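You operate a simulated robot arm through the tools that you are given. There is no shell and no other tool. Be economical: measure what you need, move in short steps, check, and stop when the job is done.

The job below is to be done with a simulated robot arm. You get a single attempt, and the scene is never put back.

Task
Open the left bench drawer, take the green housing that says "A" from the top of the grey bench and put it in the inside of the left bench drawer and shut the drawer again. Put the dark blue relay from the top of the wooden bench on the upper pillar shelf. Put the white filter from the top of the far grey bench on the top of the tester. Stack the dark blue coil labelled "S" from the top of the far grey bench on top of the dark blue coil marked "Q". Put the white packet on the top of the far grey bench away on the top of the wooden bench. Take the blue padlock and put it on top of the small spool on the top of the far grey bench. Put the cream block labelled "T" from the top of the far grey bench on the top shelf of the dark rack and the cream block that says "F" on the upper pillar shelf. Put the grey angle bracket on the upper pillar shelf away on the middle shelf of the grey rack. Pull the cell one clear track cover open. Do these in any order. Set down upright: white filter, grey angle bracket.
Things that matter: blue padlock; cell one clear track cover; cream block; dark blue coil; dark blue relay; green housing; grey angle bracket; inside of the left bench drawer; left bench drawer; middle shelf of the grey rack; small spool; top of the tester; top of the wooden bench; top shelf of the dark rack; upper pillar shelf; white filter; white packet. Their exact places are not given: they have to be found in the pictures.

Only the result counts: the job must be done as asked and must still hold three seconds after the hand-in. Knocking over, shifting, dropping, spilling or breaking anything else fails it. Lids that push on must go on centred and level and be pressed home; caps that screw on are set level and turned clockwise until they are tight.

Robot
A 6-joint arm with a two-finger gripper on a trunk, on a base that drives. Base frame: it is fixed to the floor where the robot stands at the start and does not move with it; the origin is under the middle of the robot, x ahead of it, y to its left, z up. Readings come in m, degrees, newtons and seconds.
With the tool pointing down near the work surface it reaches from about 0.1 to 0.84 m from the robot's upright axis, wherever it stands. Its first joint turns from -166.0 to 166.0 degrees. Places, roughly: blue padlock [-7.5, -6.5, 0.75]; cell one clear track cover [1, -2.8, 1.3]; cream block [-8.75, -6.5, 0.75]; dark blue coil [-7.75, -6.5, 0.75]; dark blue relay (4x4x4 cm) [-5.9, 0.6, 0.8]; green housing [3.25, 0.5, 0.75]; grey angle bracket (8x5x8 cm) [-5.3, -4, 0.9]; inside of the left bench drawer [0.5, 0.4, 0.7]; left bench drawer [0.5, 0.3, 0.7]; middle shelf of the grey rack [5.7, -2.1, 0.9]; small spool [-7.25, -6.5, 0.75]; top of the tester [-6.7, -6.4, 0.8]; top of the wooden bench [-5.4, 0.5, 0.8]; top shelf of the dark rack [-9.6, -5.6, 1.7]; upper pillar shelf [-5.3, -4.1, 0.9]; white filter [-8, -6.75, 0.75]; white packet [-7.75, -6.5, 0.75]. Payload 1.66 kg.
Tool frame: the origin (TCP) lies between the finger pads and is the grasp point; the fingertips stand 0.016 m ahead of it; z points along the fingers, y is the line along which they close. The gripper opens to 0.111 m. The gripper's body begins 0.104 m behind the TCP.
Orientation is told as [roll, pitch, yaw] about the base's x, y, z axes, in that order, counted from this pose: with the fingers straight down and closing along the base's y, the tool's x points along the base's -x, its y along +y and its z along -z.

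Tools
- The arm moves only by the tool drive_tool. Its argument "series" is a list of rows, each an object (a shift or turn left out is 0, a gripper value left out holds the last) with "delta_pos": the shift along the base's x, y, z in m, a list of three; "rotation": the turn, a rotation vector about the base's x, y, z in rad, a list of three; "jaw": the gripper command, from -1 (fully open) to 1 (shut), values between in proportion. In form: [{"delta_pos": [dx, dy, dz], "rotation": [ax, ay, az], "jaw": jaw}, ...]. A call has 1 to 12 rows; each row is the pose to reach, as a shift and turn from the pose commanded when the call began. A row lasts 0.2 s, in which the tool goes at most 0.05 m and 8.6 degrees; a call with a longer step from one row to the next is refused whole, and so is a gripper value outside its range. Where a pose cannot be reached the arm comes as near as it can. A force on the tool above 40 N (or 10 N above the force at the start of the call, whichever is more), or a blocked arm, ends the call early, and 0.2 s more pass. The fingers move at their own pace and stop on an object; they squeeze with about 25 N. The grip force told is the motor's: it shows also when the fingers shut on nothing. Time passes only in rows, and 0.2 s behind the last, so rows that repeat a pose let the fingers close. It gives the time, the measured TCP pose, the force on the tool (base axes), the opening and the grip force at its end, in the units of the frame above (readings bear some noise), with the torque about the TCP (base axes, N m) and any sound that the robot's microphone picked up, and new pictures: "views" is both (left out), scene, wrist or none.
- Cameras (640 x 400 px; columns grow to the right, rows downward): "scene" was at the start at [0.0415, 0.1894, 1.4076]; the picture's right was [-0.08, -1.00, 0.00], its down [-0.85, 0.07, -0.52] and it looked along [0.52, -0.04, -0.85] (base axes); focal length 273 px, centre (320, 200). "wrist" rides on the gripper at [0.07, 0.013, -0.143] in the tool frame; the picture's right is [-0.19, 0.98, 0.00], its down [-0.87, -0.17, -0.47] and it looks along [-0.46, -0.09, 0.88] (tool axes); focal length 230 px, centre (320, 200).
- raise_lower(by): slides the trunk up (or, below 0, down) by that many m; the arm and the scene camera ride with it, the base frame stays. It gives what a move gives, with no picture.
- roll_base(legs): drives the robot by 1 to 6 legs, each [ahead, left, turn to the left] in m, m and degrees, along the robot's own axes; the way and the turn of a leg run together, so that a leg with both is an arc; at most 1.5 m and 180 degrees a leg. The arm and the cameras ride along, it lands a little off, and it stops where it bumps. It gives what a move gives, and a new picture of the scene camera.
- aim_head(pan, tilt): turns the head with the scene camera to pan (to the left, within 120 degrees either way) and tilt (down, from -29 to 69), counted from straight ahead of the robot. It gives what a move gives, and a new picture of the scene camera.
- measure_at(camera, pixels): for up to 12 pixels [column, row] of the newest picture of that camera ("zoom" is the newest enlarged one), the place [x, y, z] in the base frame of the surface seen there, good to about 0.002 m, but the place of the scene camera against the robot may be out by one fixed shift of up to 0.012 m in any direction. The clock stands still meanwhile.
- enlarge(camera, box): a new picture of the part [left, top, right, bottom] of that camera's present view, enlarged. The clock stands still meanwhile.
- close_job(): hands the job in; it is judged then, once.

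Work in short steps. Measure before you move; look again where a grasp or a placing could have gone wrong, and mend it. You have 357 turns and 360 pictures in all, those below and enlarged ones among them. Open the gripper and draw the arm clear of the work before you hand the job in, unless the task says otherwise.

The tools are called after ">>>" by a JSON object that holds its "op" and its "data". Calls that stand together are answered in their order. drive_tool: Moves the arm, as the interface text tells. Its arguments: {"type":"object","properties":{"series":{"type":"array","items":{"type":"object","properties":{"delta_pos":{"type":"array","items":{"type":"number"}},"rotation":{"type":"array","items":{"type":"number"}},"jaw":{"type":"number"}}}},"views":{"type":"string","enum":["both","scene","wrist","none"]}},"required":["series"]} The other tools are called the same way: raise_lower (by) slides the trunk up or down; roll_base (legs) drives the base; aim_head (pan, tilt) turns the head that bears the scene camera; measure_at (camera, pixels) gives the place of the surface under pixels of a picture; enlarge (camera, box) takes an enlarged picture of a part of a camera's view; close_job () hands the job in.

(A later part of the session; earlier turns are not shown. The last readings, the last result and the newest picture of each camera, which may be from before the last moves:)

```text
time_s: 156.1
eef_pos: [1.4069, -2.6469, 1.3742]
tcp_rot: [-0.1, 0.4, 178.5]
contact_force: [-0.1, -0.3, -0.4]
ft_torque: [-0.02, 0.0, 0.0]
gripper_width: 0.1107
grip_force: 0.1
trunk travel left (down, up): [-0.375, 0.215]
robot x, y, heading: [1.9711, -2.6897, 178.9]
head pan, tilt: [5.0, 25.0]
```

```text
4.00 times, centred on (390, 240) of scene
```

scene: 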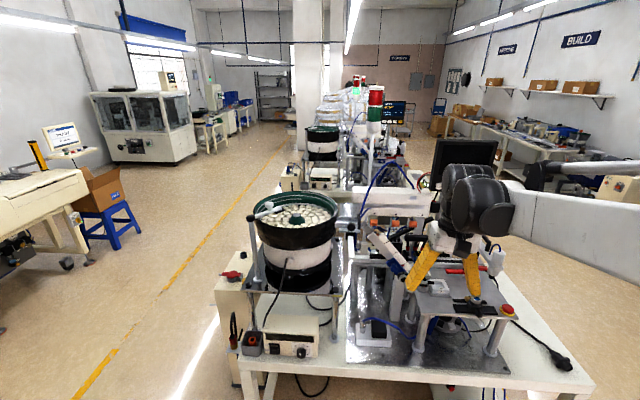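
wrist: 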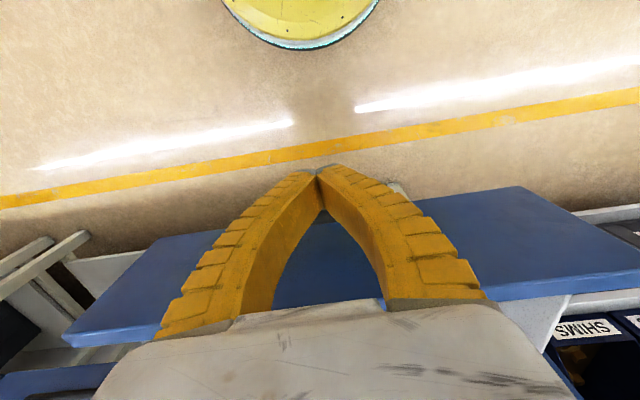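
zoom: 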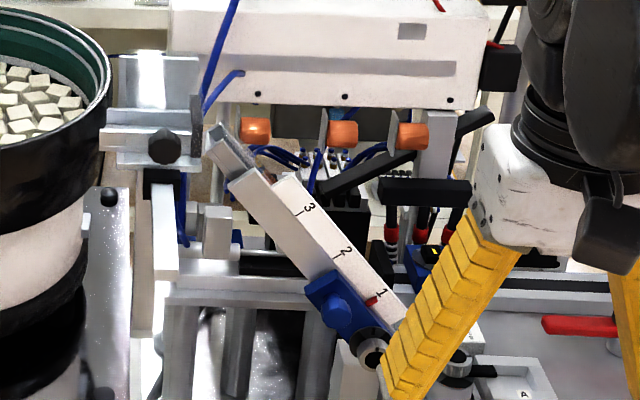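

Measure parts around the bowl exit (knob (165,145), bars, plate).

>>> {"op": "measure_at", "data": {"camera": "zoom", "pixels": [[165, 145], [120, 118], [195, 118], [120, 140], [195, 137], [150, 75], [235, 150], [155, 220], [160, 185], [195, 155], [110, 195], [190, 90]]}}

>>> {"op": "raise_lower", "data": {"by": 0.2}}

>>> {"op": "drive_tool", "data": {"series": [{"delta_pos": [0, 0.045, 0]}, {"delta_pos": [0, 0.09, 0]}, {"delta_pos": [0, 0.135, 0]}, {"delta_pos": [0, 0.18, 0]}, {"delta_pos": [0, 0.22, 0]}], "views": "scene"}}

```text
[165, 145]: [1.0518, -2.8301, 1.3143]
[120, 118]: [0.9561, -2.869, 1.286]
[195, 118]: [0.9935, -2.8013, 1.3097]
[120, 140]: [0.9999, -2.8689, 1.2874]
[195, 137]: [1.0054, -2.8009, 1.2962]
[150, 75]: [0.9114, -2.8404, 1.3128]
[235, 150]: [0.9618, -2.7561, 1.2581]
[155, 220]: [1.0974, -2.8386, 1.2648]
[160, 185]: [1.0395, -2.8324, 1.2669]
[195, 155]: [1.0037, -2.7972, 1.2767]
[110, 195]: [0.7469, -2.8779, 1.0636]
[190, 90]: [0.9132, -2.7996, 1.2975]
```

```text
time_s: 158.3
eef_pos: [1.4057, -2.648, 1.5737]
tcp_rot: [0.0, 0.5, 178.4]
contact_force: [-1.8, -0.5, -0.1]
ft_torque: [0.0, 0.0, -0.02]
gripper_width: 0.111
grip_force: 0.1
trunk travel left (down, up): [-0.575, 0.015]
robot x, y, heading: [1.974, -2.69, 179.1]
head pan, tilt: [5.0, 25.0]
```

```text
time_s: 159.5
eef_pos: [1.4035, -2.4228, 1.5741]
tcp_rot: [0.2, 0.4, 178.4]
contact_force: [0.2, -0.2, 0.9]
ft_torque: [-0.05, 0.0, 0.02]
gripper_width: 0.1108
grip_force: 0.1
trunk travel left (down, up): [-0.575, 0.015]
robot x, y, heading: [1.974, -2.6911, 179.2]
head pan, tilt: [5.0, 25.0]
```

scene: 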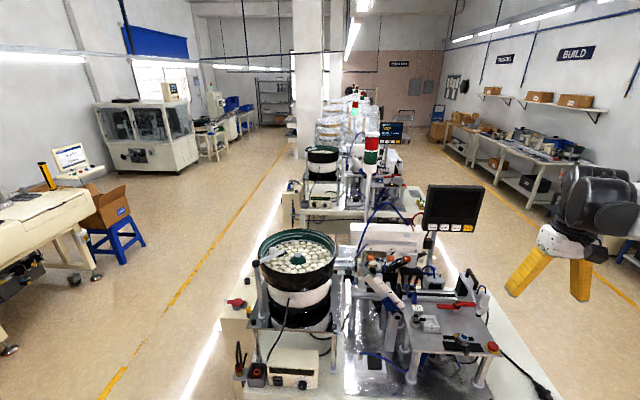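

>>> {"op": "aim_head", "data": {"pan": 2, "tilt": 40}}

>>> {"op": "enlarge", "data": {"camera": "scene", "box": [280, 100, 440, 200]}}

```text
time_s: 160.2
eef_pos: [1.4056, -2.4249, 1.575]
tcp_rot: [0.0, 0.5, 178.4]
contact_force: [-0.2, 0.1, -1.0]
ft_torque: [0.02, 0.02, -0.02]
gripper_width: 0.1109
grip_force: 0.1
trunk travel left (down, up): [-0.575, 0.015]
robot x, y, heading: [1.9739, -2.6899, 179.2]
head pan, tilt: [2.0, 40.0]
```

scene: 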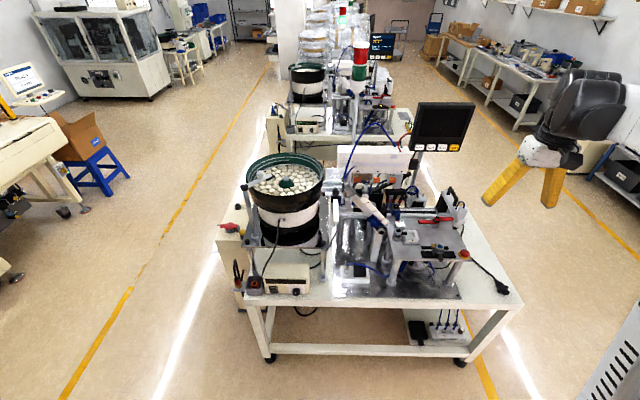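

```text
4.00 times, centred on (360, 150) of scene
```

zoom: 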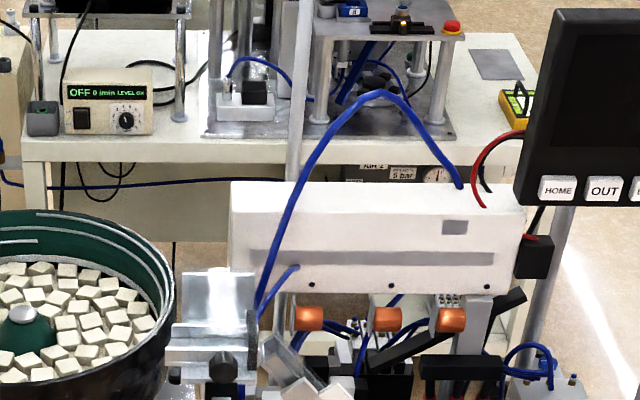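

>>> {"op": "enlarge", "data": {"camera": "scene", "box": [308, 155, 388, 205]}}

```text
8.00 times, centred on (348, 180) of scene
```

zoom: 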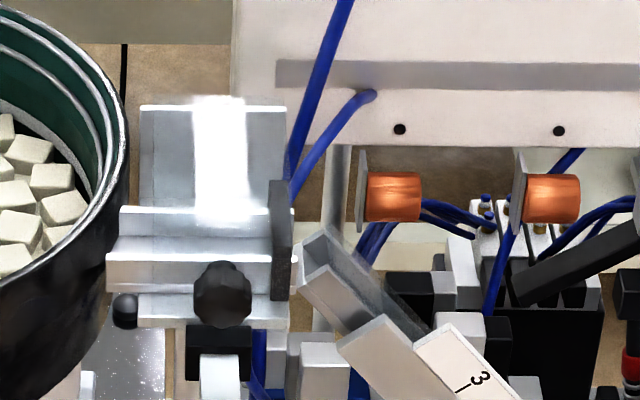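

>>> {"op": "measure_at", "data": {"camera": "zoom", "pixels": [[160, 110], [160, 150], [160, 195], [270, 110], [270, 150], [270, 195], [160, 225], [250, 225], [160, 260], [180, 310], [222, 280], [280, 240]]}}

>>> {"op": "measure_at", "data": {"camera": "zoom", "pixels": [[222, 315], [127, 310], [220, 345], [220, 380], [280, 190], [285, 290], [130, 225], [230, 265], [200, 285], [250, 320]]}}

```text
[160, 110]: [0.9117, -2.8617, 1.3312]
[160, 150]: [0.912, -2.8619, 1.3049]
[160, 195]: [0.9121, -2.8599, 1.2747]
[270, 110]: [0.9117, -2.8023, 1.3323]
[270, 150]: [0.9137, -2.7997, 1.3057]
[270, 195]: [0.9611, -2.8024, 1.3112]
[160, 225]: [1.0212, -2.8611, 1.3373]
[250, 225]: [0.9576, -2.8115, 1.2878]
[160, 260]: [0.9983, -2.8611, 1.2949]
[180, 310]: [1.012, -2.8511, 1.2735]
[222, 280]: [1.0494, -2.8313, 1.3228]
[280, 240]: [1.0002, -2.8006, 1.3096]
```

```text
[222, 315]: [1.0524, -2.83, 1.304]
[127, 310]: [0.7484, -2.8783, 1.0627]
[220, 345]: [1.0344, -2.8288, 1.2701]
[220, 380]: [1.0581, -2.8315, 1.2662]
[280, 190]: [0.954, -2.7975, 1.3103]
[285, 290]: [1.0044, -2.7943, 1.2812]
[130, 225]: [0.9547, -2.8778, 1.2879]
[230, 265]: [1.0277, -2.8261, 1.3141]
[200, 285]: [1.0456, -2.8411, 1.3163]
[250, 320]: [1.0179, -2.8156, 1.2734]
```

There seems to be a boxed section with a clear lid at z≈1.337 and a black knob at (1.05,-2.83,1.314). I take a close look with the wrist camera.

>>> {"op": "roll_base", "data": {"legs": [[0.2, 0, 0]]}}

>>> {"op": "drive_tool", "data": {"series": [{"delta_pos": [0, -0.045, 0]}, {"delta_pos": [0, -0.09, 0]}, {"delta_pos": [0, -0.135, 0]}, {"delta_pos": [0, -0.18, 0]}, {"delta_pos": [0, -0.225, 0]}, {"delta_pos": [0, -0.27, 0]}, {"delta_pos": [0, -0.315, 0]}, {"delta_pos": [0, -0.36, 0]}, {"delta_pos": [0, -0.405, 0]}, {"delta_pos": [-0.04, -0.405, -0.02]}, {"delta_pos": [-0.07, -0.405, -0.04]}], "views": "both"}}

```text
time_s: 161.8
eef_pos: [1.2068, -2.4205, 1.5744]
tcp_rot: [0.0, 0.4, 178.3]
contact_force: [-0.5, -0.5, 0.2]
ft_torque: [0.02, 0.0, -0.01]
gripper_width: 0.1109
grip_force: 0.1
trunk travel left (down, up): [-0.575, 0.015]
robot x, y, heading: [1.7762, -2.6855, 178.9]
head pan, tilt: [2.0, 40.0]
```

scene: 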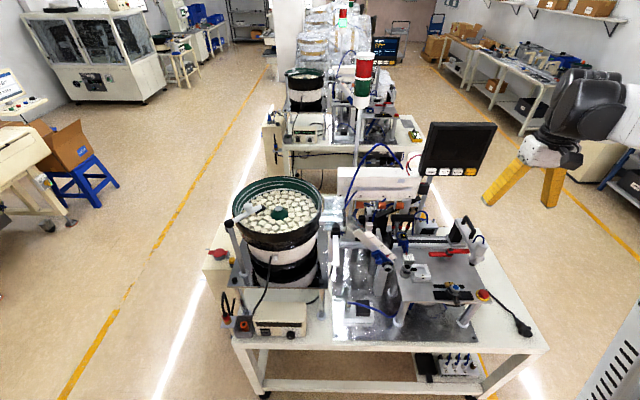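

```text
time_s: 164.2
eef_pos: [1.134, -2.8274, 1.5364]
tcp_rot: [0.1, 0.4, 178.3]
contact_force: [-0.4, -0.1, -0.7]
ft_torque: [0.03, -0.04, 0.01]
gripper_width: 0.111
grip_force: 0.1
trunk travel left (down, up): [-0.575, 0.015]
robot x, y, heading: [1.7751, -2.6842, 179.1]
head pan, tilt: [2.0, 40.0]
```

scene: 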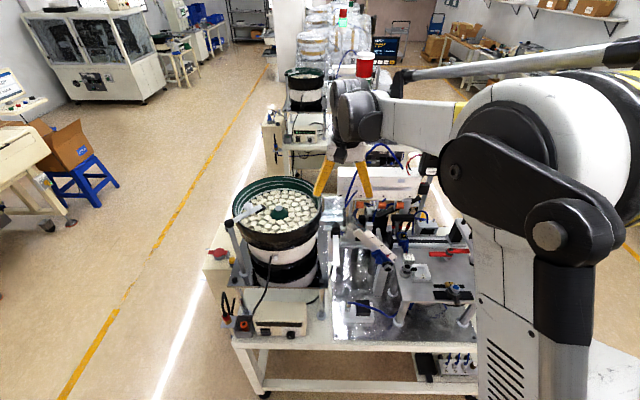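
wrist: 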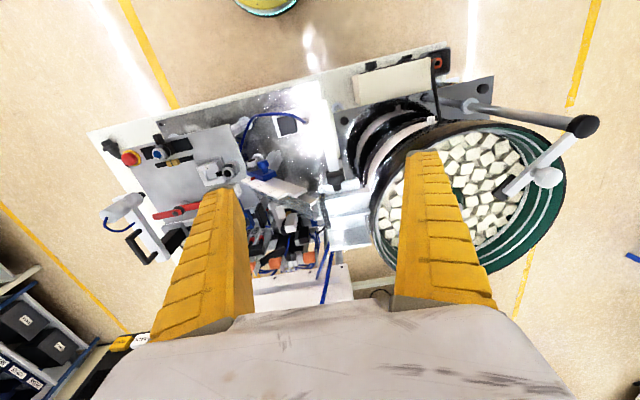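

>>> {"op": "enlarge", "data": {"camera": "wrist", "box": [280, 150, 400, 250]}}

```text
4.00 times, centred on (340, 200) of wrist
```

zoom: 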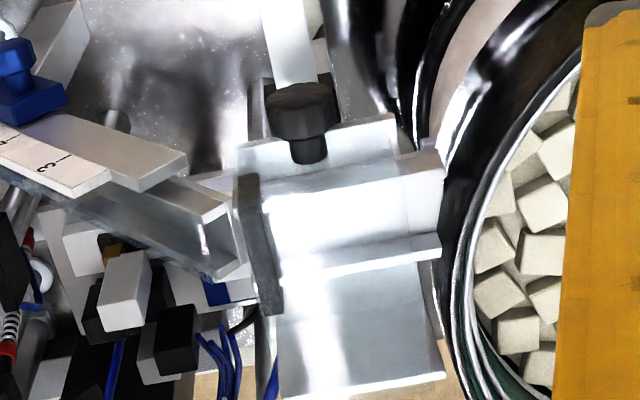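

>>> {"op": "measure_at", "data": {"camera": "zoom", "pixels": [[260, 150], [410, 130], [250, 165], [300, 200], [420, 180], [350, 220], [350, 262], [430, 250], [300, 320], [400, 320], [360, 385], [440, 370]]}}

>>> {"op": "measure_at", "data": {"camera": "zoom", "pixels": [[300, 90], [300, 125], [308, 150], [260, 215], [240, 180], [285, 60], [330, 150], [380, 150], [290, 380], [350, 180]]}}

```text
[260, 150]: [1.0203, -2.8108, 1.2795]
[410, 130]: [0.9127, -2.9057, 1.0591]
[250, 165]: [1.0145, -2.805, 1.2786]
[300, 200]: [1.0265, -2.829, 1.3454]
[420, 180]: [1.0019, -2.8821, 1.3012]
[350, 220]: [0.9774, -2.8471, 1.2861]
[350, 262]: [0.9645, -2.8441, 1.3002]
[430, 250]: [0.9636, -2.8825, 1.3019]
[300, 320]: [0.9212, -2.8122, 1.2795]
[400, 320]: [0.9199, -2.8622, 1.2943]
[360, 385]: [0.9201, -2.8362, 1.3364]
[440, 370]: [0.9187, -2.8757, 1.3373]
```

```text
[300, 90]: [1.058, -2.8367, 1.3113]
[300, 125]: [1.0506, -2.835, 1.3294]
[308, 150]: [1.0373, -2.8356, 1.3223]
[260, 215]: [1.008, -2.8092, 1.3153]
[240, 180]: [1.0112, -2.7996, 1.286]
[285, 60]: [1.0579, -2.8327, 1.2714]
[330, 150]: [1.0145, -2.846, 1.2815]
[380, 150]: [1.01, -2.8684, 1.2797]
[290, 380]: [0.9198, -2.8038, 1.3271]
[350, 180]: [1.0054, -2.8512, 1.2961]
```

The knob (head ≈ x 1.045–1.06, y -2.836, z ≈1.316) sits on the near side of the clear cover. I move above it with a narrower opening and look again.

>>> {"op": "drive_tool", "data": {"series": [{"delta_pos": [-0.04, -0.008, -0.02], "jaw": 0}, {"delta_pos": [-0.08, -0.008, -0.04], "jaw": 0}, {"delta_pos": [-0.08, -0.008, -0.085], "jaw": 0}, {"delta_pos": [-0.08, -0.008, -0.13], "jaw": 0}], "views": "wrist"}}

>>> {"op": "enlarge", "data": {"camera": "wrist", "box": [260, 100, 420, 230]}}

```text
time_s: 165.2
eef_pos: [1.0506, -2.8356, 1.4025]
tcp_rot: [0.0, 0.5, 178.4]
contact_force: [-0.5, 0.2, 0.0]
ft_torque: [-0.02, -0.07, 0.0]
gripper_width: 0.0573
grip_force: 1.3
trunk travel left (down, up): [-0.575, 0.015]
robot x, y, heading: [1.7781, -2.6879, 179.0]
head pan, tilt: [2.0, 40.0]
```

wrist: 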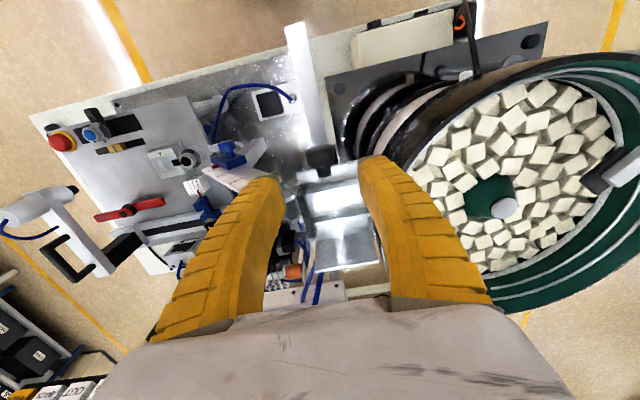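

```text
3.08 times, centred on (340, 165) of wrist
```

zoom: 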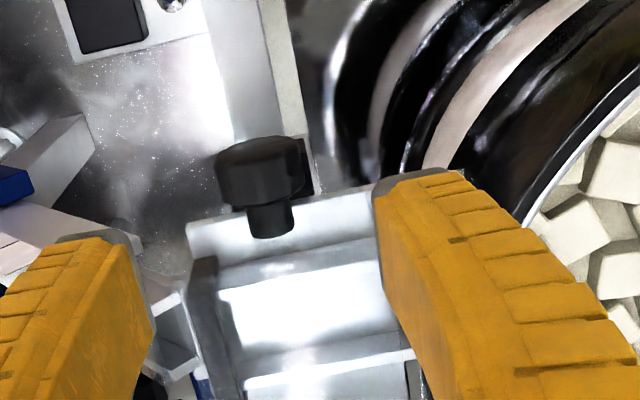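

>>> {"op": "measure_at", "data": {"camera": "zoom", "pixels": [[255, 165], [225, 190], [295, 180], [258, 190], [270, 220], [270, 232], [300, 165], [400, 190], [240, 235]]}}

```text
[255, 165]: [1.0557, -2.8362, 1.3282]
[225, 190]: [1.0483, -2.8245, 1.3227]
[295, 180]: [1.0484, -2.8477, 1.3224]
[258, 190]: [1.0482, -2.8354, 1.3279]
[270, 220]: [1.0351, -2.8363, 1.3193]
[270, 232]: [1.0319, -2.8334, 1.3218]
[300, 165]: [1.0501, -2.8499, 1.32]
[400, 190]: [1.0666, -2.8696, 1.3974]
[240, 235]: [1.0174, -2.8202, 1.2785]
```

Knob axis y -2.836, head x 1.048–1.06, top z 1.329. Descend to z 1.318 and grip it.

>>> {"op": "drive_tool", "data": {"series": [{"delta_pos": [0.003, 0, -0.03]}, {"delta_pos": [0.003, 0, -0.06]}, {"delta_pos": [0.003, 0, -0.085]}, {"delta_pos": [0.003, 0, -0.085], "jaw": 1}, {"delta_pos": [0.003, 0, -0.085], "jaw": 1}, {"delta_pos": [0.003, 0, -0.085], "jaw": 1}], "views": "wrist"}}

```text
time_s: 166.6
eef_pos: [1.0595, -2.8354, 1.32]
tcp_rot: [0.0, 0.5, 178.5]
contact_force: [0.5, -2.3, 1.0]
ft_torque: [-0.02, 0.11, -0.03]
gripper_width: 0.0261
grip_force: 34.1
trunk travel left (down, up): [-0.575, 0.015]
robot x, y, heading: [1.7772, -2.682, 178.8]
head pan, tilt: [2.0, 40.0]
```

wrist: 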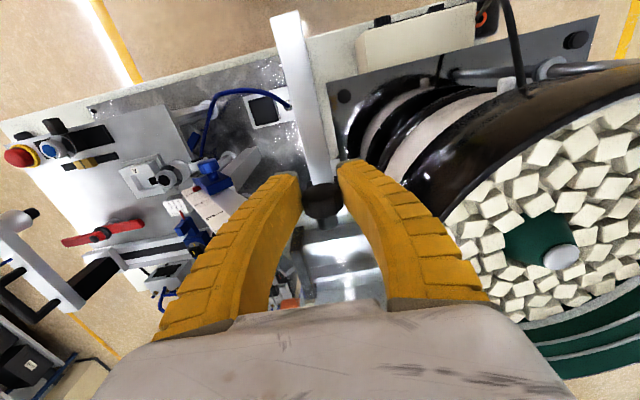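

Knob held (26 mm). Test with a small pull upward and see whether it yields.

>>> {"op": "drive_tool", "data": {"series": [{"delta_pos": [0, 0, 0.004]}, {"delta_pos": [0, 0, 0.008]}], "views": "none"}}

```text
time_s: 167.2
eef_pos: [1.0595, -2.8346, 1.3284]
tcp_rot: [0.0, 0.4, 178.3]
contact_force: [0.1, -1.6, -1.0]
ft_torque: [-0.02, 0.35, 0.07]
gripper_width: 0.0164
grip_force: 34.4
trunk travel left (down, up): [-0.575, 0.015]
robot x, y, heading: [1.7734, -2.6889, 179.1]
head pan, tilt: [2.0, 40.0]
```

The width fell to 16 mm: the pads slid up the round knob, so it doesn't lift. Re-grip and test a pull in +x.

>>> {"op": "drive_tool", "data": {"series": [{"jaw": 0.2}, {"delta_pos": [0, 0, -0.01], "jaw": 0.2}, {"delta_pos": [0, 0, -0.013], "jaw": 1}, {"delta_pos": [0, 0, -0.013], "jaw": 1}, {"delta_pos": [0.004, 0, -0.013], "jaw": 1}, {"delta_pos": [0.008, 0, -0.013], "jaw": 1}, {"delta_pos": [0.012, 0, -0.013], "jaw": 1}], "views": "wrist"}}

```text
time_s: 168.8
eef_pos: [1.0719, -2.836, 1.3137]
tcp_rot: [0.0, 0.4, 178.4]
contact_force: [0.2, -6.3, 1.3]
ft_torque: [-0.04, 0.08, -0.04]
gripper_width: 0.0267
grip_force: 33.8
trunk travel left (down, up): [-0.575, 0.015]
robot x, y, heading: [1.7761, -2.6886, 178.9]
head pan, tilt: [2.0, 40.0]
```

wrist: 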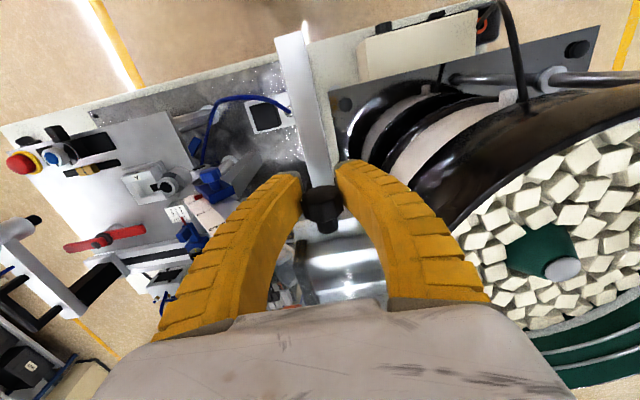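

No resistance. Continue pulling +x 3 cm and check whether the knob comes along.

>>> {"op": "drive_tool", "data": {"series": [{"delta_pos": [0.01, 0, 0]}, {"delta_pos": [0.02, 0, 0]}, {"delta_pos": [0.03, 0, 0]}], "views": "wrist"}}

>>> {"op": "enlarge", "data": {"camera": "wrist", "box": [260, 150, 400, 280]}}

```text
time_s: 169.6
eef_pos: [1.1018, -2.8341, 1.3134]
tcp_rot: [-0.1, 0.5, 178.2]
contact_force: [1.8, -7.0, 1.1]
ft_torque: [-0.07, 0.33, 0.06]
gripper_width: 0.0266
grip_force: 33.9
trunk travel left (down, up): [-0.575, 0.015]
robot x, y, heading: [1.776, -2.682, 178.8]
head pan, tilt: [2.0, 40.0]
```

wrist: 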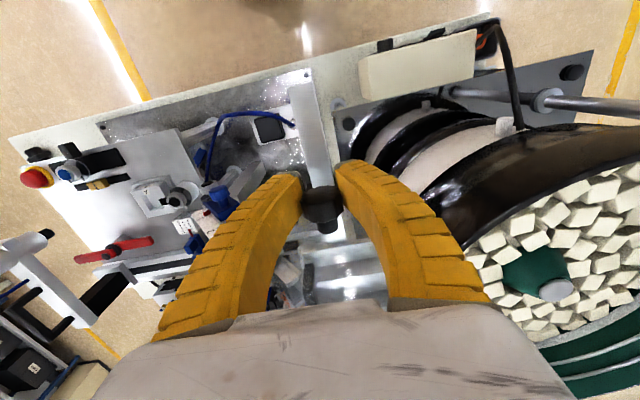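

```text
3.08 times, centred on (330, 215) of wrist
```

zoom: 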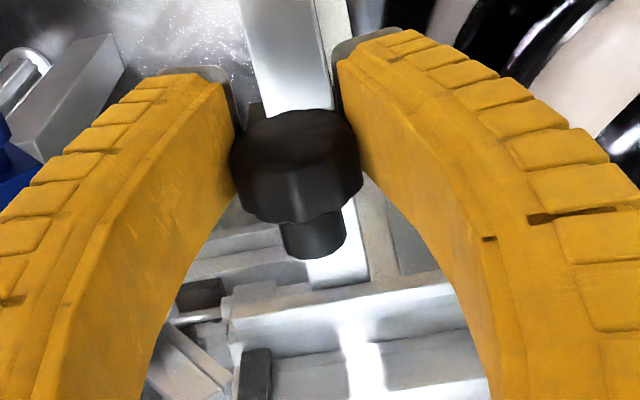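

The knob moves with the gripper along +x: the cover slides out. Continue pulling until resistance shows.

>>> {"op": "drive_tool", "data": {"series": [{"delta_pos": [0.012, 0, 0]}, {"delta_pos": [0.024, 0, 0]}, {"delta_pos": [0.036, 0, 0]}, {"delta_pos": [0.048, 0, 0]}, {"delta_pos": [0.06, 0, 0]}], "views": "both"}}

```text
time_s: 170.8
eef_pos: [1.1608, -2.8354, 1.3141]
tcp_rot: [0.0, 0.4, 178.5]
contact_force: [1.7, -11.8, 0.7]
ft_torque: [-0.02, 0.43, 0.14]
gripper_width: 0.0264
grip_force: 34.5
trunk travel left (down, up): [-0.575, 0.015]
robot x, y, heading: [1.7724, -2.6855, 179.2]
head pan, tilt: [2.0, 40.0]
```

scene: 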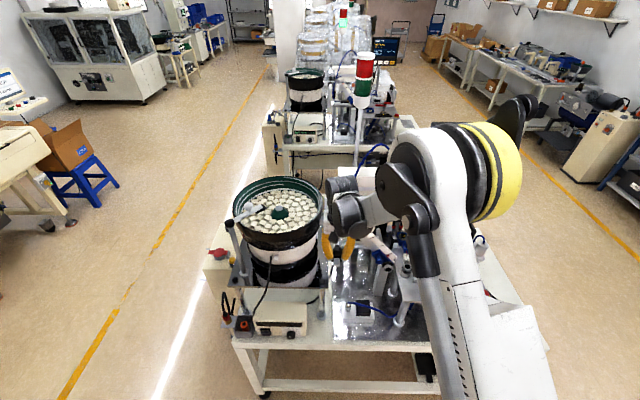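
wrist: 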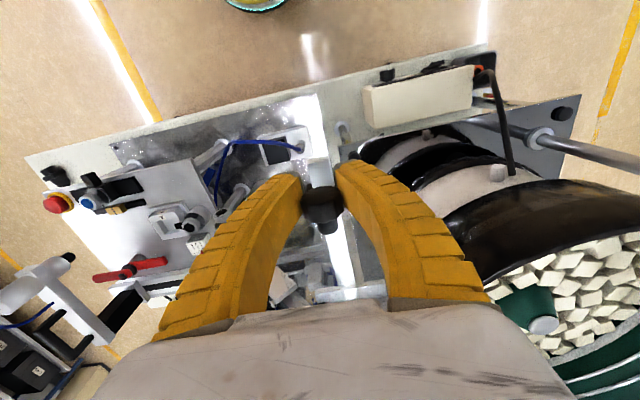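

Out by 0.10 m. Continue until the stop, easing the sideways load.

>>> {"op": "drive_tool", "data": {"series": [{"delta_pos": [0.01, -0.002, 0]}, {"delta_pos": [0.02, -0.002, 0]}, {"delta_pos": [0.03, -0.002, 0]}, {"delta_pos": [0.04, -0.002, 0]}], "views": "wrist"}}

```text
time_s: 171.8
eef_pos: [1.1985, -2.8384, 1.3132]
tcp_rot: [0.0, 0.8, 178.4]
contact_force: [4.3, 1.6, 0.4]
ft_torque: [2.54, 0.01, -0.32]
gripper_width: 0.0204
grip_force: 33.8
trunk travel left (down, up): [-0.575, 0.015]
robot x, y, heading: [1.7762, -2.6853, 179.0]
head pan, tilt: [2.0, 40.0]
```

wrist: 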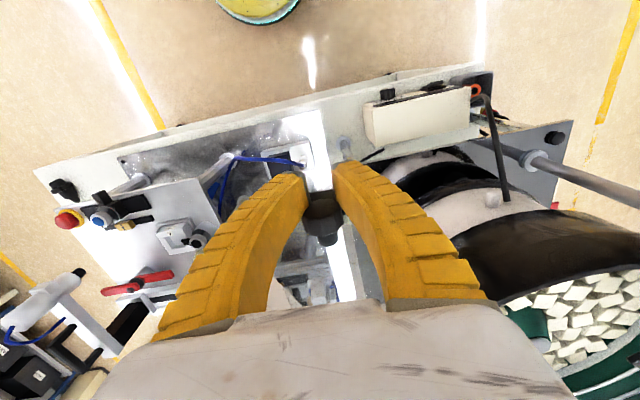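

The pads have begun to slip off the knob: the stop is reached. Open, rise and check.

>>> {"op": "drive_tool", "data": {"series": [{"jaw": 0.2}, {"jaw": -0.2}, {"delta_pos": [0, 0, 0.04]}, {"delta_pos": [0, 0, 0.085]}, {"delta_pos": [0.03, 0, 0.12]}, {"delta_pos": [0.06, 0, 0.15]}], "views": "wrist"}}

>>> {"op": "enlarge", "data": {"camera": "wrist", "box": [260, 100, 400, 230]}}

```text
time_s: 173.2
eef_pos: [1.2633, -2.8354, 1.4674]
tcp_rot: [0.0, 0.4, 178.4]
contact_force: [0.5, -0.6, -0.6]
ft_torque: [0.01, 0.04, 0.0]
gripper_width: 0.068
grip_force: 1.2
trunk travel left (down, up): [-0.575, 0.015]
robot x, y, heading: [1.7724, -2.6871, 179.0]
head pan, tilt: [2.0, 40.0]
```

wrist: 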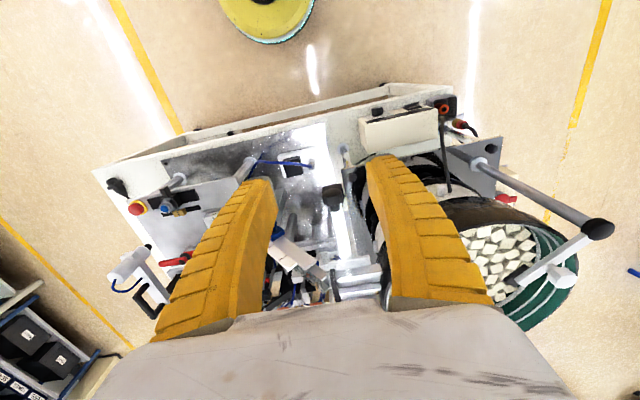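

```text
3.08 times, centred on (330, 165) of wrist
```

zoom: 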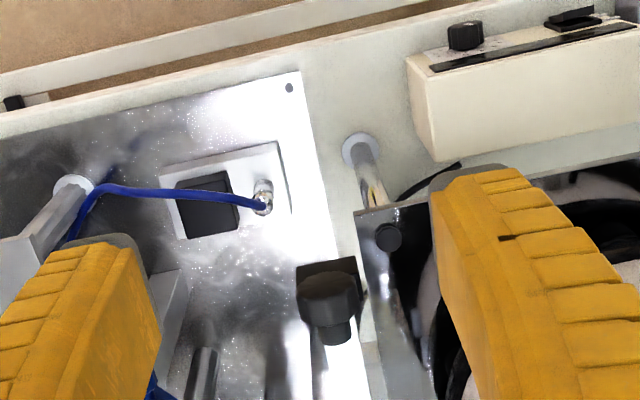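

Measure the knob's new place.

>>> {"op": "measure_at", "data": {"camera": "zoom", "pixels": [[328, 300], [338, 330], [325, 270], [335, 380]]}}

>>> {"op": "aim_head", "data": {"pan": 5, "tilt": 42}}

>>> {"op": "enlarge", "data": {"camera": "scene", "box": [300, 120, 420, 220]}}

```text
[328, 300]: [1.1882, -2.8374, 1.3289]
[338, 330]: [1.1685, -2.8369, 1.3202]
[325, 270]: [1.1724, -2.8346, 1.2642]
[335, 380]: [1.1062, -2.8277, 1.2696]
```

```text
time_s: 173.9
eef_pos: [1.2608, -2.8362, 1.466]
tcp_rot: [0.1, 0.5, 178.3]
contact_force: [-1.2, -0.6, 0.0]
ft_torque: [-0.02, -0.04, 0.03]
gripper_width: 0.0682
grip_force: 1.3
trunk travel left (down, up): [-0.575, 0.015]
robot x, y, heading: [1.7729, -2.6868, 179.5]
head pan, tilt: [5.0, 42.0]
```

scene: 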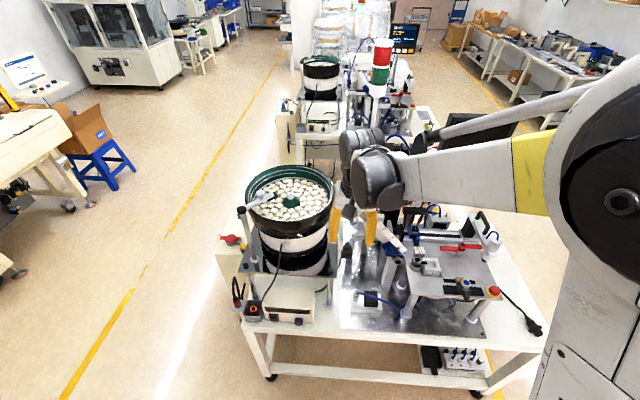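

```text
4.00 times, centred on (360, 170) of scene
```

zoom: 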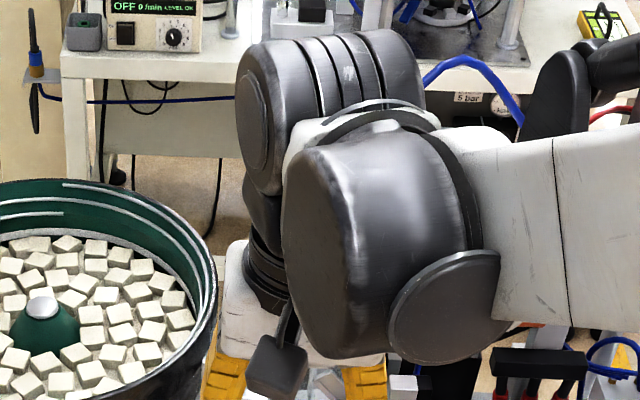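

The knob went from x 1.056 to 1.19: the cover is open. Now I back off and head west along the aisle toward the wooden bench.

>>> {"op": "roll_base", "data": {"legs": [[-0.35, 0, 0], [0, 1.5, 0], [0, 0.15, 0], [1.5, 0, 0], [1.5, 0, 0], [1.5, 0, 0]]}}

>>> {"op": "raise_lower", "data": {"by": -0.3}}

>>> {"op": "aim_head", "data": {"pan": 0, "tilt": 15}}

```text
time_s: 204.9
eef_pos: [-2.836, -4.6009, 1.4665]
tcp_rot: [0.1, 0.4, -176.2]
contact_force: [-1.5, 0.4, 0.0]
ft_torque: [0.0, -0.02, 0.01]
gripper_width: 0.0683
grip_force: 1.4
trunk travel left (down, up): [-0.575, 0.015]
robot x, y, heading: [-2.3413, -4.4052, -175.8]
head pan, tilt: [5.0, 42.0]
```

scene: 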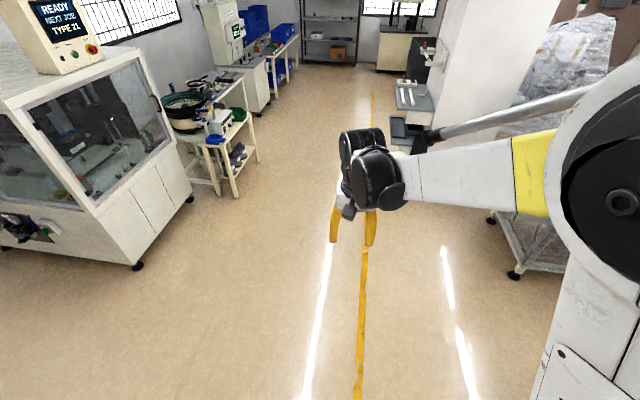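

```text
time_s: 207.9
eef_pos: [-2.8362, -4.5998, 1.1667]
tcp_rot: [0.0, 0.3, -176.3]
contact_force: [-0.2, 0.2, 0.0]
ft_torque: [0.02, 0.0, -0.03]
gripper_width: 0.0687
grip_force: 0.9
trunk travel left (down, up): [-0.275, 0.315]
robot x, y, heading: [-2.3413, -4.4022, -175.5]
head pan, tilt: [5.0, 42.0]
```

```text
time_s: 208.8
eef_pos: [-2.8359, -4.6007, 1.1665]
tcp_rot: [0.0, 0.4, -176.3]
contact_force: [-0.1, 0.0, -0.7]
ft_torque: [0.02, 0.02, 0.02]
gripper_width: 0.0686
grip_force: 1.2
trunk travel left (down, up): [-0.275, 0.315]
robot x, y, heading: [-2.3423, -4.4029, -176.0]
head pan, tilt: [0.0, 15.0]
```

scene: 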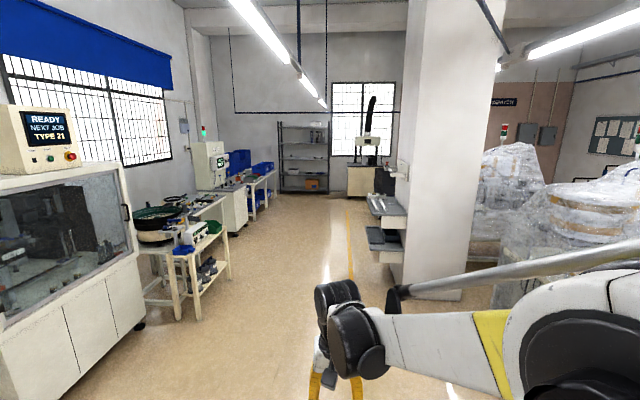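

I went to the other side of the cells (left is +), and no bump; the pillar with its two shelves is ahead right at (385,205). So I take the bracket first: drive on toward the pillar.

>>> {"op": "roll_base", "data": {"legs": [[0, 0, -4], [1.5, 0, 0], [0.6, 0.2, 0]]}}

>>> {"op": "aim_head", "data": {"pan": -30, "tilt": 30}}

```text
time_s: 219.8
eef_pos: [-4.9261, -4.8027, 1.1669]
tcp_rot: [0.1, 0.4, -179.5]
contact_force: [-0.4, 0.3, 0.1]
ft_torque: [0.02, 0.0, -0.02]
gripper_width: 0.0684
grip_force: 1.4
trunk travel left (down, up): [-0.275, 0.315]
robot x, y, heading: [-4.417, -4.6373, -178.9]
head pan, tilt: [0.0, 15.0]
```

scene: 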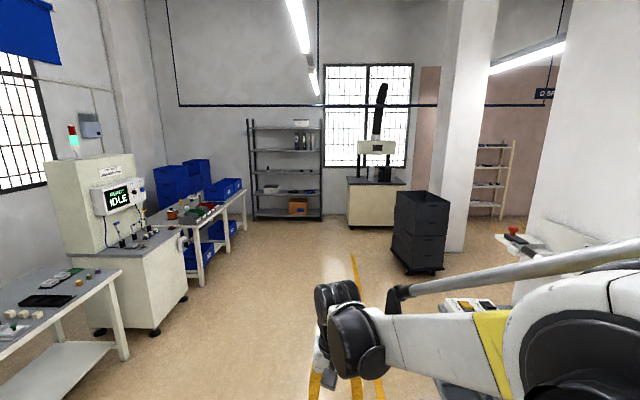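

```text
time_s: 220.8
eef_pos: [-4.9282, -4.803, 1.1672]
tcp_rot: [0.1, 0.3, -179.5]
contact_force: [0.0, -0.5, 0.3]
ft_torque: [-0.04, 0.0, -0.02]
gripper_width: 0.0682
grip_force: 1.3
trunk travel left (down, up): [-0.275, 0.315]
robot x, y, heading: [-4.4194, -4.635, -178.8]
head pan, tilt: [-30.0, 30.0]
```

scene: 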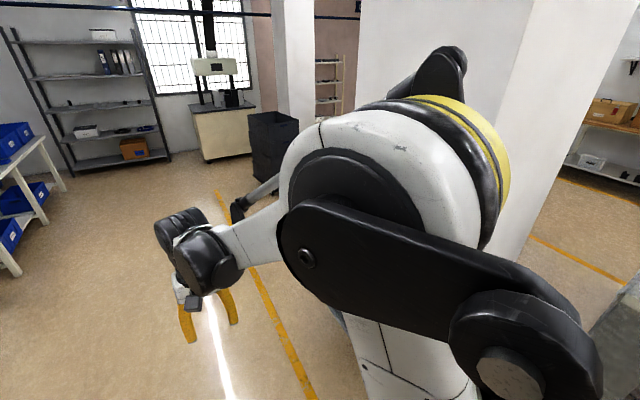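

I drive alongside the shelf and turn right to face it.

>>> {"op": "roll_base", "data": {"legs": [[0.88, 0.45, 0], [0, 0, -90]]}}

>>> {"op": "aim_head", "data": {"pan": 0, "tilt": 35}}

```text
time_s: 229.6
eef_pos: [-5.4696, -4.6062, 1.1666]
tcp_rot: [0.1, 0.4, 92.7]
contact_force: [-0.2, -0.4, 0.4]
ft_torque: [-0.03, -0.02, -0.01]
gripper_width: 0.0683
grip_force: 1.2
trunk travel left (down, up): [-0.275, 0.315]
robot x, y, heading: [-5.2799, -5.1022, 93.4]
head pan, tilt: [-30.0, 30.0]
```

scene: 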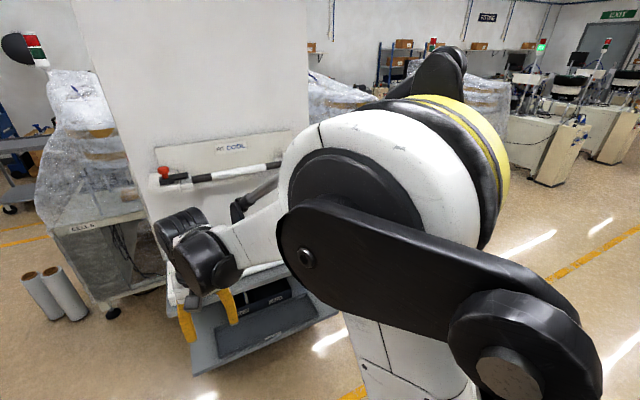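

```text
time_s: 230.6
eef_pos: [-5.4688, -4.6058, 1.1664]
tcp_rot: [0.0, 0.4, 92.7]
contact_force: [-0.6, 0.4, -0.5]
ft_torque: [0.01, 0.0, -0.03]
gripper_width: 0.0686
grip_force: 1.2
trunk travel left (down, up): [-0.275, 0.315]
robot x, y, heading: [-5.2809, -5.1059, 93.3]
head pan, tilt: [0.0, 35.0]
```

scene: 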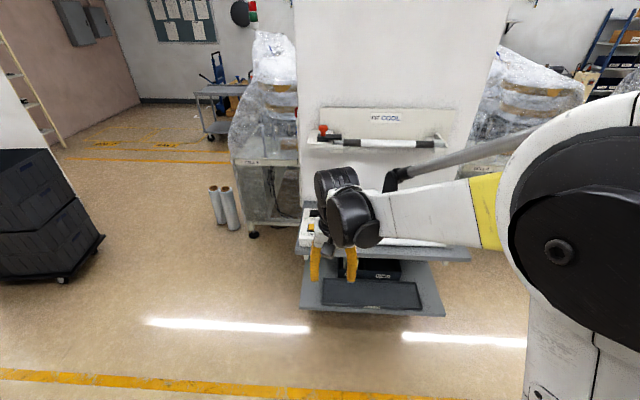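

The arm hides the shelf; swing it to the right side.

>>> {"op": "drive_tool", "data": {"series": [{"delta_pos": [0.045, 0, 0.01]}, {"delta_pos": [0.09, 0, 0.02]}, {"delta_pos": [0.135, 0, 0.03]}, {"delta_pos": [0.18, 0, 0.03]}, {"delta_pos": [0.225, -0.01, 0.03]}, {"delta_pos": [0.27, -0.02, 0.03]}, {"delta_pos": [0.315, -0.03, 0.03]}, {"delta_pos": [0.36, -0.04, 0.03]}, {"delta_pos": [0.405, -0.06, 0.03]}, {"delta_pos": [0.44, -0.09, 0.03]}, {"delta_pos": [0.47, -0.12, 0.03]}, {"delta_pos": [0.5, -0.15, 0.03]}], "views": "scene"}}

>>> {"op": "enlarge", "data": {"camera": "scene", "box": [280, 200, 480, 325]}}

```text
time_s: 233.2
eef_pos: [-4.9699, -4.7542, 1.1958]
tcp_rot: [0.1, 0.4, 92.7]
contact_force: [-0.3, 0.1, 0.1]
ft_torque: [0.0, 0.07, -0.02]
gripper_width: 0.0686
grip_force: 1.3
trunk travel left (down, up): [-0.275, 0.315]
robot x, y, heading: [-5.2807, -5.1039, 93.4]
head pan, tilt: [0.0, 35.0]
```

scene: 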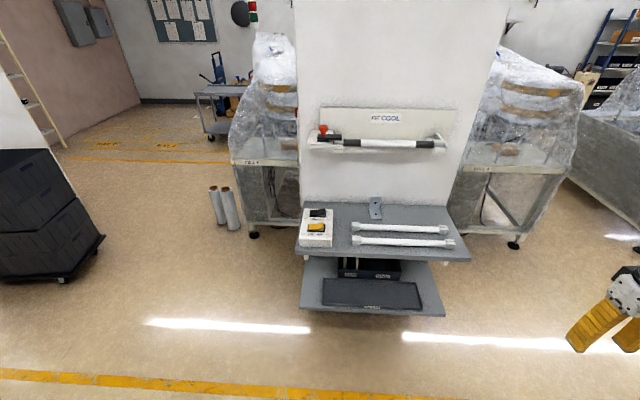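

```text
3.20 times, centred on (380, 262) of scene
```

zoom: 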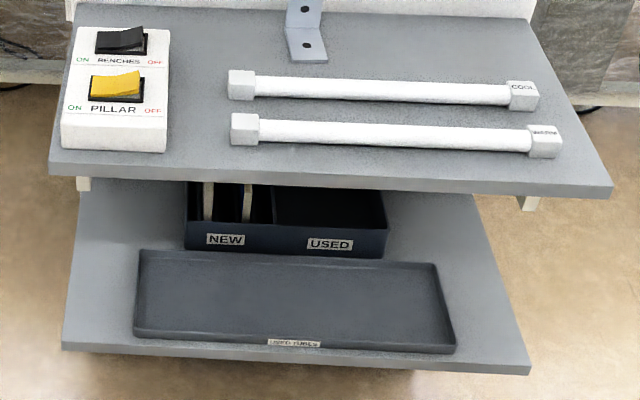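

Upper shelf: switch box left, two lamps on the right, angle bracket at the back (376,209). Measure.

>>> {"op": "enlarge", "data": {"camera": "scene", "box": [340, 185, 420, 235]}}

>>> {"op": "measure_at", "data": {"camera": "scene", "pixels": [[376, 202], [371, 214], [382, 213], [376, 216], [340, 230], [420, 212], [302, 247], [469, 255], [320, 207], [440, 208], [358, 227], [332, 240]]}}

```text
8.00 times, centred on (380, 210) of scene
```

zoom: 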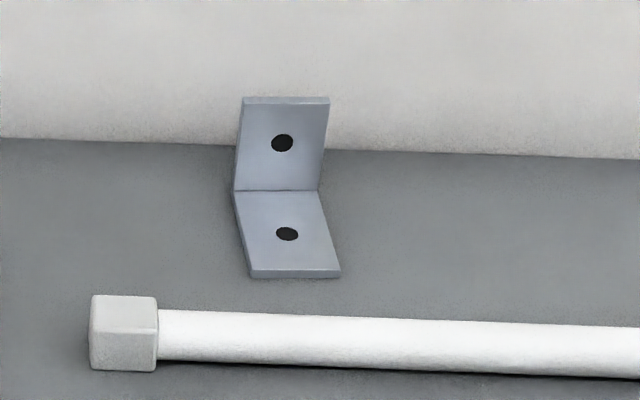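

```text
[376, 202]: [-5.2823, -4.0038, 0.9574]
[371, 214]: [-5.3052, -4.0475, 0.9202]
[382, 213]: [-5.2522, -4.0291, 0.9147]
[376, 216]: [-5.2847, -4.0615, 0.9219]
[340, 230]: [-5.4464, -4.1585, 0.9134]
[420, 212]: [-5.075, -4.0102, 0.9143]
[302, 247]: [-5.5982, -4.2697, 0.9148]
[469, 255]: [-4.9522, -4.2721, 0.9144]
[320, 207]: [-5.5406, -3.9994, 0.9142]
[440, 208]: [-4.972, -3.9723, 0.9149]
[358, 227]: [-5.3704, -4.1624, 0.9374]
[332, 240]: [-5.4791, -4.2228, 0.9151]
```

Bracket: vertical leaf at y≈-4.00 (x -5.307…-5.257, up to z≈0.99), shelf z 0.914. Because the rack shelf is covered from above, I'll grip it with the tool horizontal, camera up. First bring the arm ahead and turn the yaw by 180°.

>>> {"op": "drive_tool", "data": {"series": [{"delta_pos": [-0.03, 0.02, 0.0], "rotation": [0, 0, 0.14]}, {"delta_pos": [-0.06, 0.04, 0.0], "rotation": [0, 0, 0.28]}, {"delta_pos": [-0.09, 0.06, 0.0], "rotation": [0, 0, 0.42]}, {"delta_pos": [-0.12, 0.08, 0.0], "rotation": [0, 0, 0.56]}, {"delta_pos": [-0.15, 0.1, 0.0], "rotation": [0, 0, 0.7]}, {"delta_pos": [-0.18, 0.11, 0.0], "rotation": [0, 0, 0.84]}, {"delta_pos": [-0.21, 0.12, 0.0], "rotation": [0, 0, 0.98]}, {"delta_pos": [-0.24, 0.13, 0.0], "rotation": [0, 0, 1.12]}, {"delta_pos": [-0.27, 0.14, 0.0], "rotation": [0, 0, 1.26]}, {"delta_pos": [-0.3, 0.15, 0.0], "rotation": [0, 0, 1.4]}, {"delta_pos": [-0.31, 0.15, 0.0], "rotation": [0, 0, 1.54]}, {"delta_pos": [-0.315, 0.15, 0.0], "rotation": [0, 0, 1.68]}], "views": "none"}}

>>> {"op": "drive_tool", "data": {"series": [{"rotation": [0, 0, 0.14]}, {"rotation": [0, 0, 0.28]}, {"rotation": [0, 0, 0.42]}, {"rotation": [0, 0, 0.56]}, {"rotation": [0, 0, 0.7]}, {"rotation": [0, 0, 0.84]}, {"rotation": [0, 0, 0.98]}, {"rotation": [0, 0, 1.12]}, {"rotation": [0, 0, 1.26]}, {"rotation": [0, 0, 1.4]}, {"rotation": [0, 0, 1.414]}], "views": "none"}}

```text
time_s: 235.8
eef_pos: [-5.286, -4.6061, 1.1969]
tcp_rot: [0.1, 0.4, -170.8]
contact_force: [-0.6, -0.1, -0.2]
ft_torque: [0.02, 0.01, -0.02]
gripper_width: 0.0683
grip_force: 1.4
trunk travel left (down, up): [-0.275, 0.315]
robot x, y, heading: [-5.2846, -5.1047, 93.9]
head pan, tilt: [0.0, 35.0]
```

```text
time_s: 238.2
eef_pos: [-5.3234, -4.6079, 1.1978]
tcp_rot: [0.6, 0.5, -92.0]
contact_force: [1.1, -0.2, 0.1]
ft_torque: [0.0, 0.02, 0.03]
gripper_width: 0.0683
grip_force: 1.4
out of reach, approached as far as the arm can: row 10, 11
trunk travel left (down, up): [-0.275, 0.315]
robot x, y, heading: [-5.2785, -5.1075, 93.6]
head pan, tilt: [0.0, 35.0]
```

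Nearly there (yaw limit close to -92). Now pitch the tool up to horizontal.

>>> {"op": "drive_tool", "data": {"series": [{"delta_pos": [0, 0.02, 0.0], "rotation": [0.14, 0, 0]}, {"delta_pos": [0, 0.04, 0.0], "rotation": [0.28, 0, 0]}, {"delta_pos": [0, 0.06, 0.0], "rotation": [0.42, 0, 0]}, {"delta_pos": [0, 0.08, 0.0], "rotation": [0.56, 0, 0]}, {"delta_pos": [0, 0.1, 0.0], "rotation": [0.7, 0, 0]}, {"delta_pos": [0, 0.12, 0.0], "rotation": [0.84, 0, 0]}, {"delta_pos": [0, 0.14, 0.0], "rotation": [0.98, 0, 0]}, {"delta_pos": [0, 0.16, 0.0], "rotation": [1.12, 0, 0]}, {"delta_pos": [0, 0.18, 0.0], "rotation": [1.26, 0, 0]}, {"delta_pos": [0, 0.2, 0.0], "rotation": [1.4, 0, 0]}, {"delta_pos": [0, 0.21, 0.0], "rotation": [1.54, 0, 0]}, {"delta_pos": [0, 0.21, 0.0], "rotation": [1.571, 0, 0]}], "views": "both"}}

```text
time_s: 240.8
eef_pos: [-5.3241, -4.3885, 1.2073]
tcp_rot: [2.0, 89.1, -88.1]
contact_force: [-0.1, 0.9, -0.4]
ft_torque: [0.04, 0.01, 0.0]
gripper_width: 0.0683
grip_force: 0.7
out of reach, approached as far as the arm can: row 1, 2, 3, 11, 12
trunk travel left (down, up): [-0.275, 0.315]
robot x, y, heading: [-5.2811, -5.1075, 93.5]
head pan, tilt: [0.0, 35.0]
```

scene: 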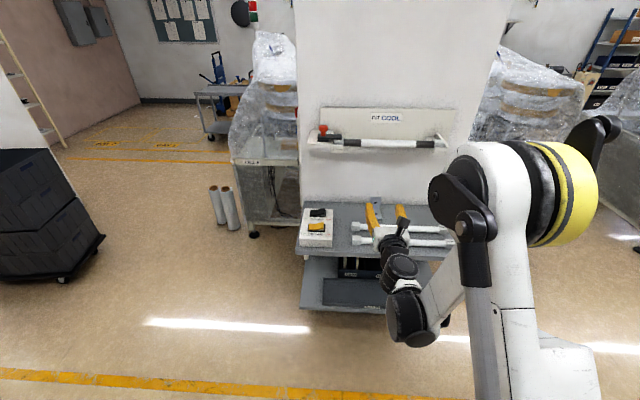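
wrist: 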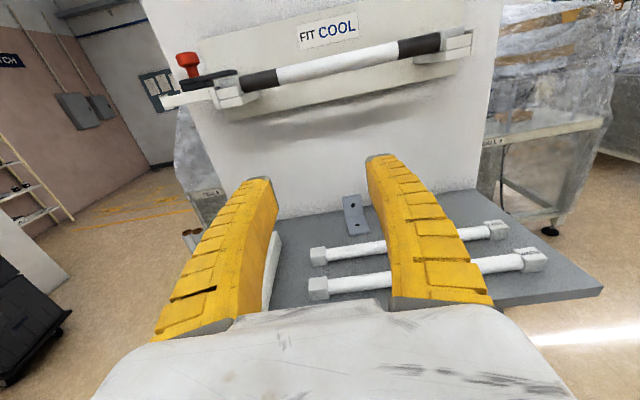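

Horizontal works with the camera up. To clear the lamps I tilt the tool 30° downward and move closer, then measure the bracket.

>>> {"op": "drive_tool", "data": {"series": [{"delta_pos": [0.01, 0.02, 0.0], "rotation": [-0.13, 0, 0], "jaw": -1}, {"delta_pos": [0.02, 0.04, 0.0], "rotation": [-0.26, 0, 0], "jaw": -1}, {"delta_pos": [0.03, 0.06, -0.02], "rotation": [-0.39, 0, 0], "jaw": -1}, {"delta_pos": [0.04, 0.09, -0.04], "rotation": [-0.5, 0, 0], "jaw": -1}, {"delta_pos": [0.04, 0.12, -0.06], "rotation": [-0.5, 0, 0], "jaw": -1}, {"delta_pos": [0.04, 0.15, -0.09], "rotation": [-0.5, 0, 0], "jaw": -1}], "views": "wrist"}}

>>> {"op": "enlarge", "data": {"camera": "wrist", "box": [250, 150, 410, 250]}}

```text
time_s: 242.2
eef_pos: [-5.2992, -4.2365, 1.1135]
tcp_rot: [0.5, 61.8, -91.0]
contact_force: [-0.4, 0.2, -0.1]
ft_torque: [-0.03, -0.02, 0.0]
gripper_width: 0.1109
grip_force: 0.1
out of reach, approached as far as the arm can: row 1, 3, 4, 5, 6
trunk travel left (down, up): [-0.275, 0.315]
robot x, y, heading: [-5.282, -5.1038, 93.6]
head pan, tilt: [0.0, 35.0]
```

wrist: 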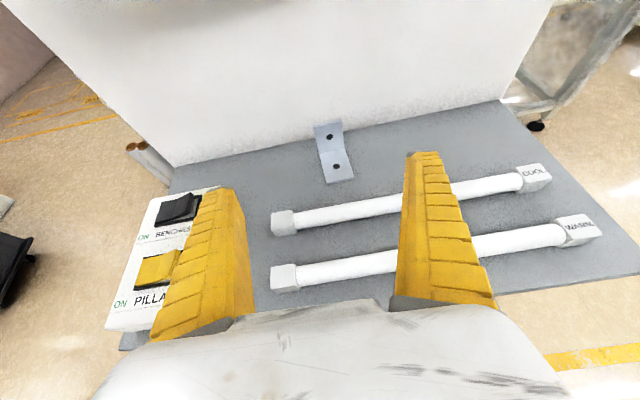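

```text
4.00 times, centred on (330, 200) of wrist
```

zoom: 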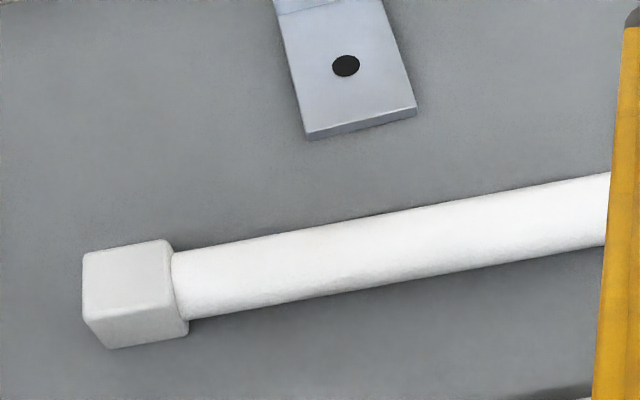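

>>> {"op": "measure_at", "data": {"camera": "wrist", "pixels": [[317, 127], [340, 124], [322, 148], [343, 145], [323, 160], [346, 156], [328, 181], [352, 176], [329, 137], [300, 150], [360, 140]]}}

```text
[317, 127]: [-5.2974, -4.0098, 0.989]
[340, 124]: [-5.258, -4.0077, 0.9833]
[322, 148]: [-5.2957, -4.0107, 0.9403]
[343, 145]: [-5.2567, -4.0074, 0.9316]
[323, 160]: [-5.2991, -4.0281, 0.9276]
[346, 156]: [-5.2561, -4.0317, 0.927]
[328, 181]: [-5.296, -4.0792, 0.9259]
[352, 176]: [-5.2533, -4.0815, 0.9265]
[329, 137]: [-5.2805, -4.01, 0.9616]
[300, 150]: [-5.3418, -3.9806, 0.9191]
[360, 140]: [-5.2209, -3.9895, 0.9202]
```

Bracket centre x ≈ -5.276, vertical leaf y ≈ -4.007, top z ≈ 0.995. Approach along the tool axis to TCP (-5.276, -4.012, 0.968).

>>> {"op": "drive_tool", "data": {"series": [{"delta_pos": [0.01, 0.04, -0.025]}, {"delta_pos": [0.02, 0.08, -0.05]}, {"delta_pos": [0.023, 0.12, -0.075]}, {"delta_pos": [0.023, 0.16, -0.1]}, {"delta_pos": [0.023, 0.195, -0.125]}, {"delta_pos": [0.023, 0.2245, -0.1455]}], "views": "wrist"}}

```text
time_s: 243.6
eef_pos: [-5.3092, -4.0897, 1.0196]
tcp_rot: [0.4, 61.9, -90.9]
contact_force: [0.4, 0.2, -0.6]
ft_torque: [-0.02, -0.01, -0.02]
gripper_width: 0.1108
grip_force: 0.0
out of reach, approached as far as the arm can: row 1, 2, 3, 4, 5, 6
trunk travel left (down, up): [-0.275, 0.315]
robot x, y, heading: [-5.2801, -5.1055, 93.7]
head pan, tilt: [0.0, 35.0]
```

wrist: 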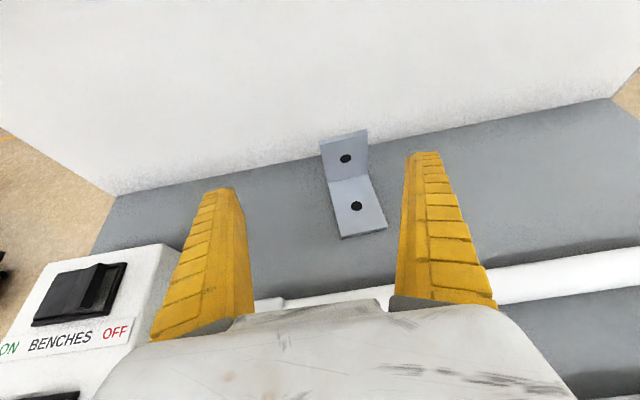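

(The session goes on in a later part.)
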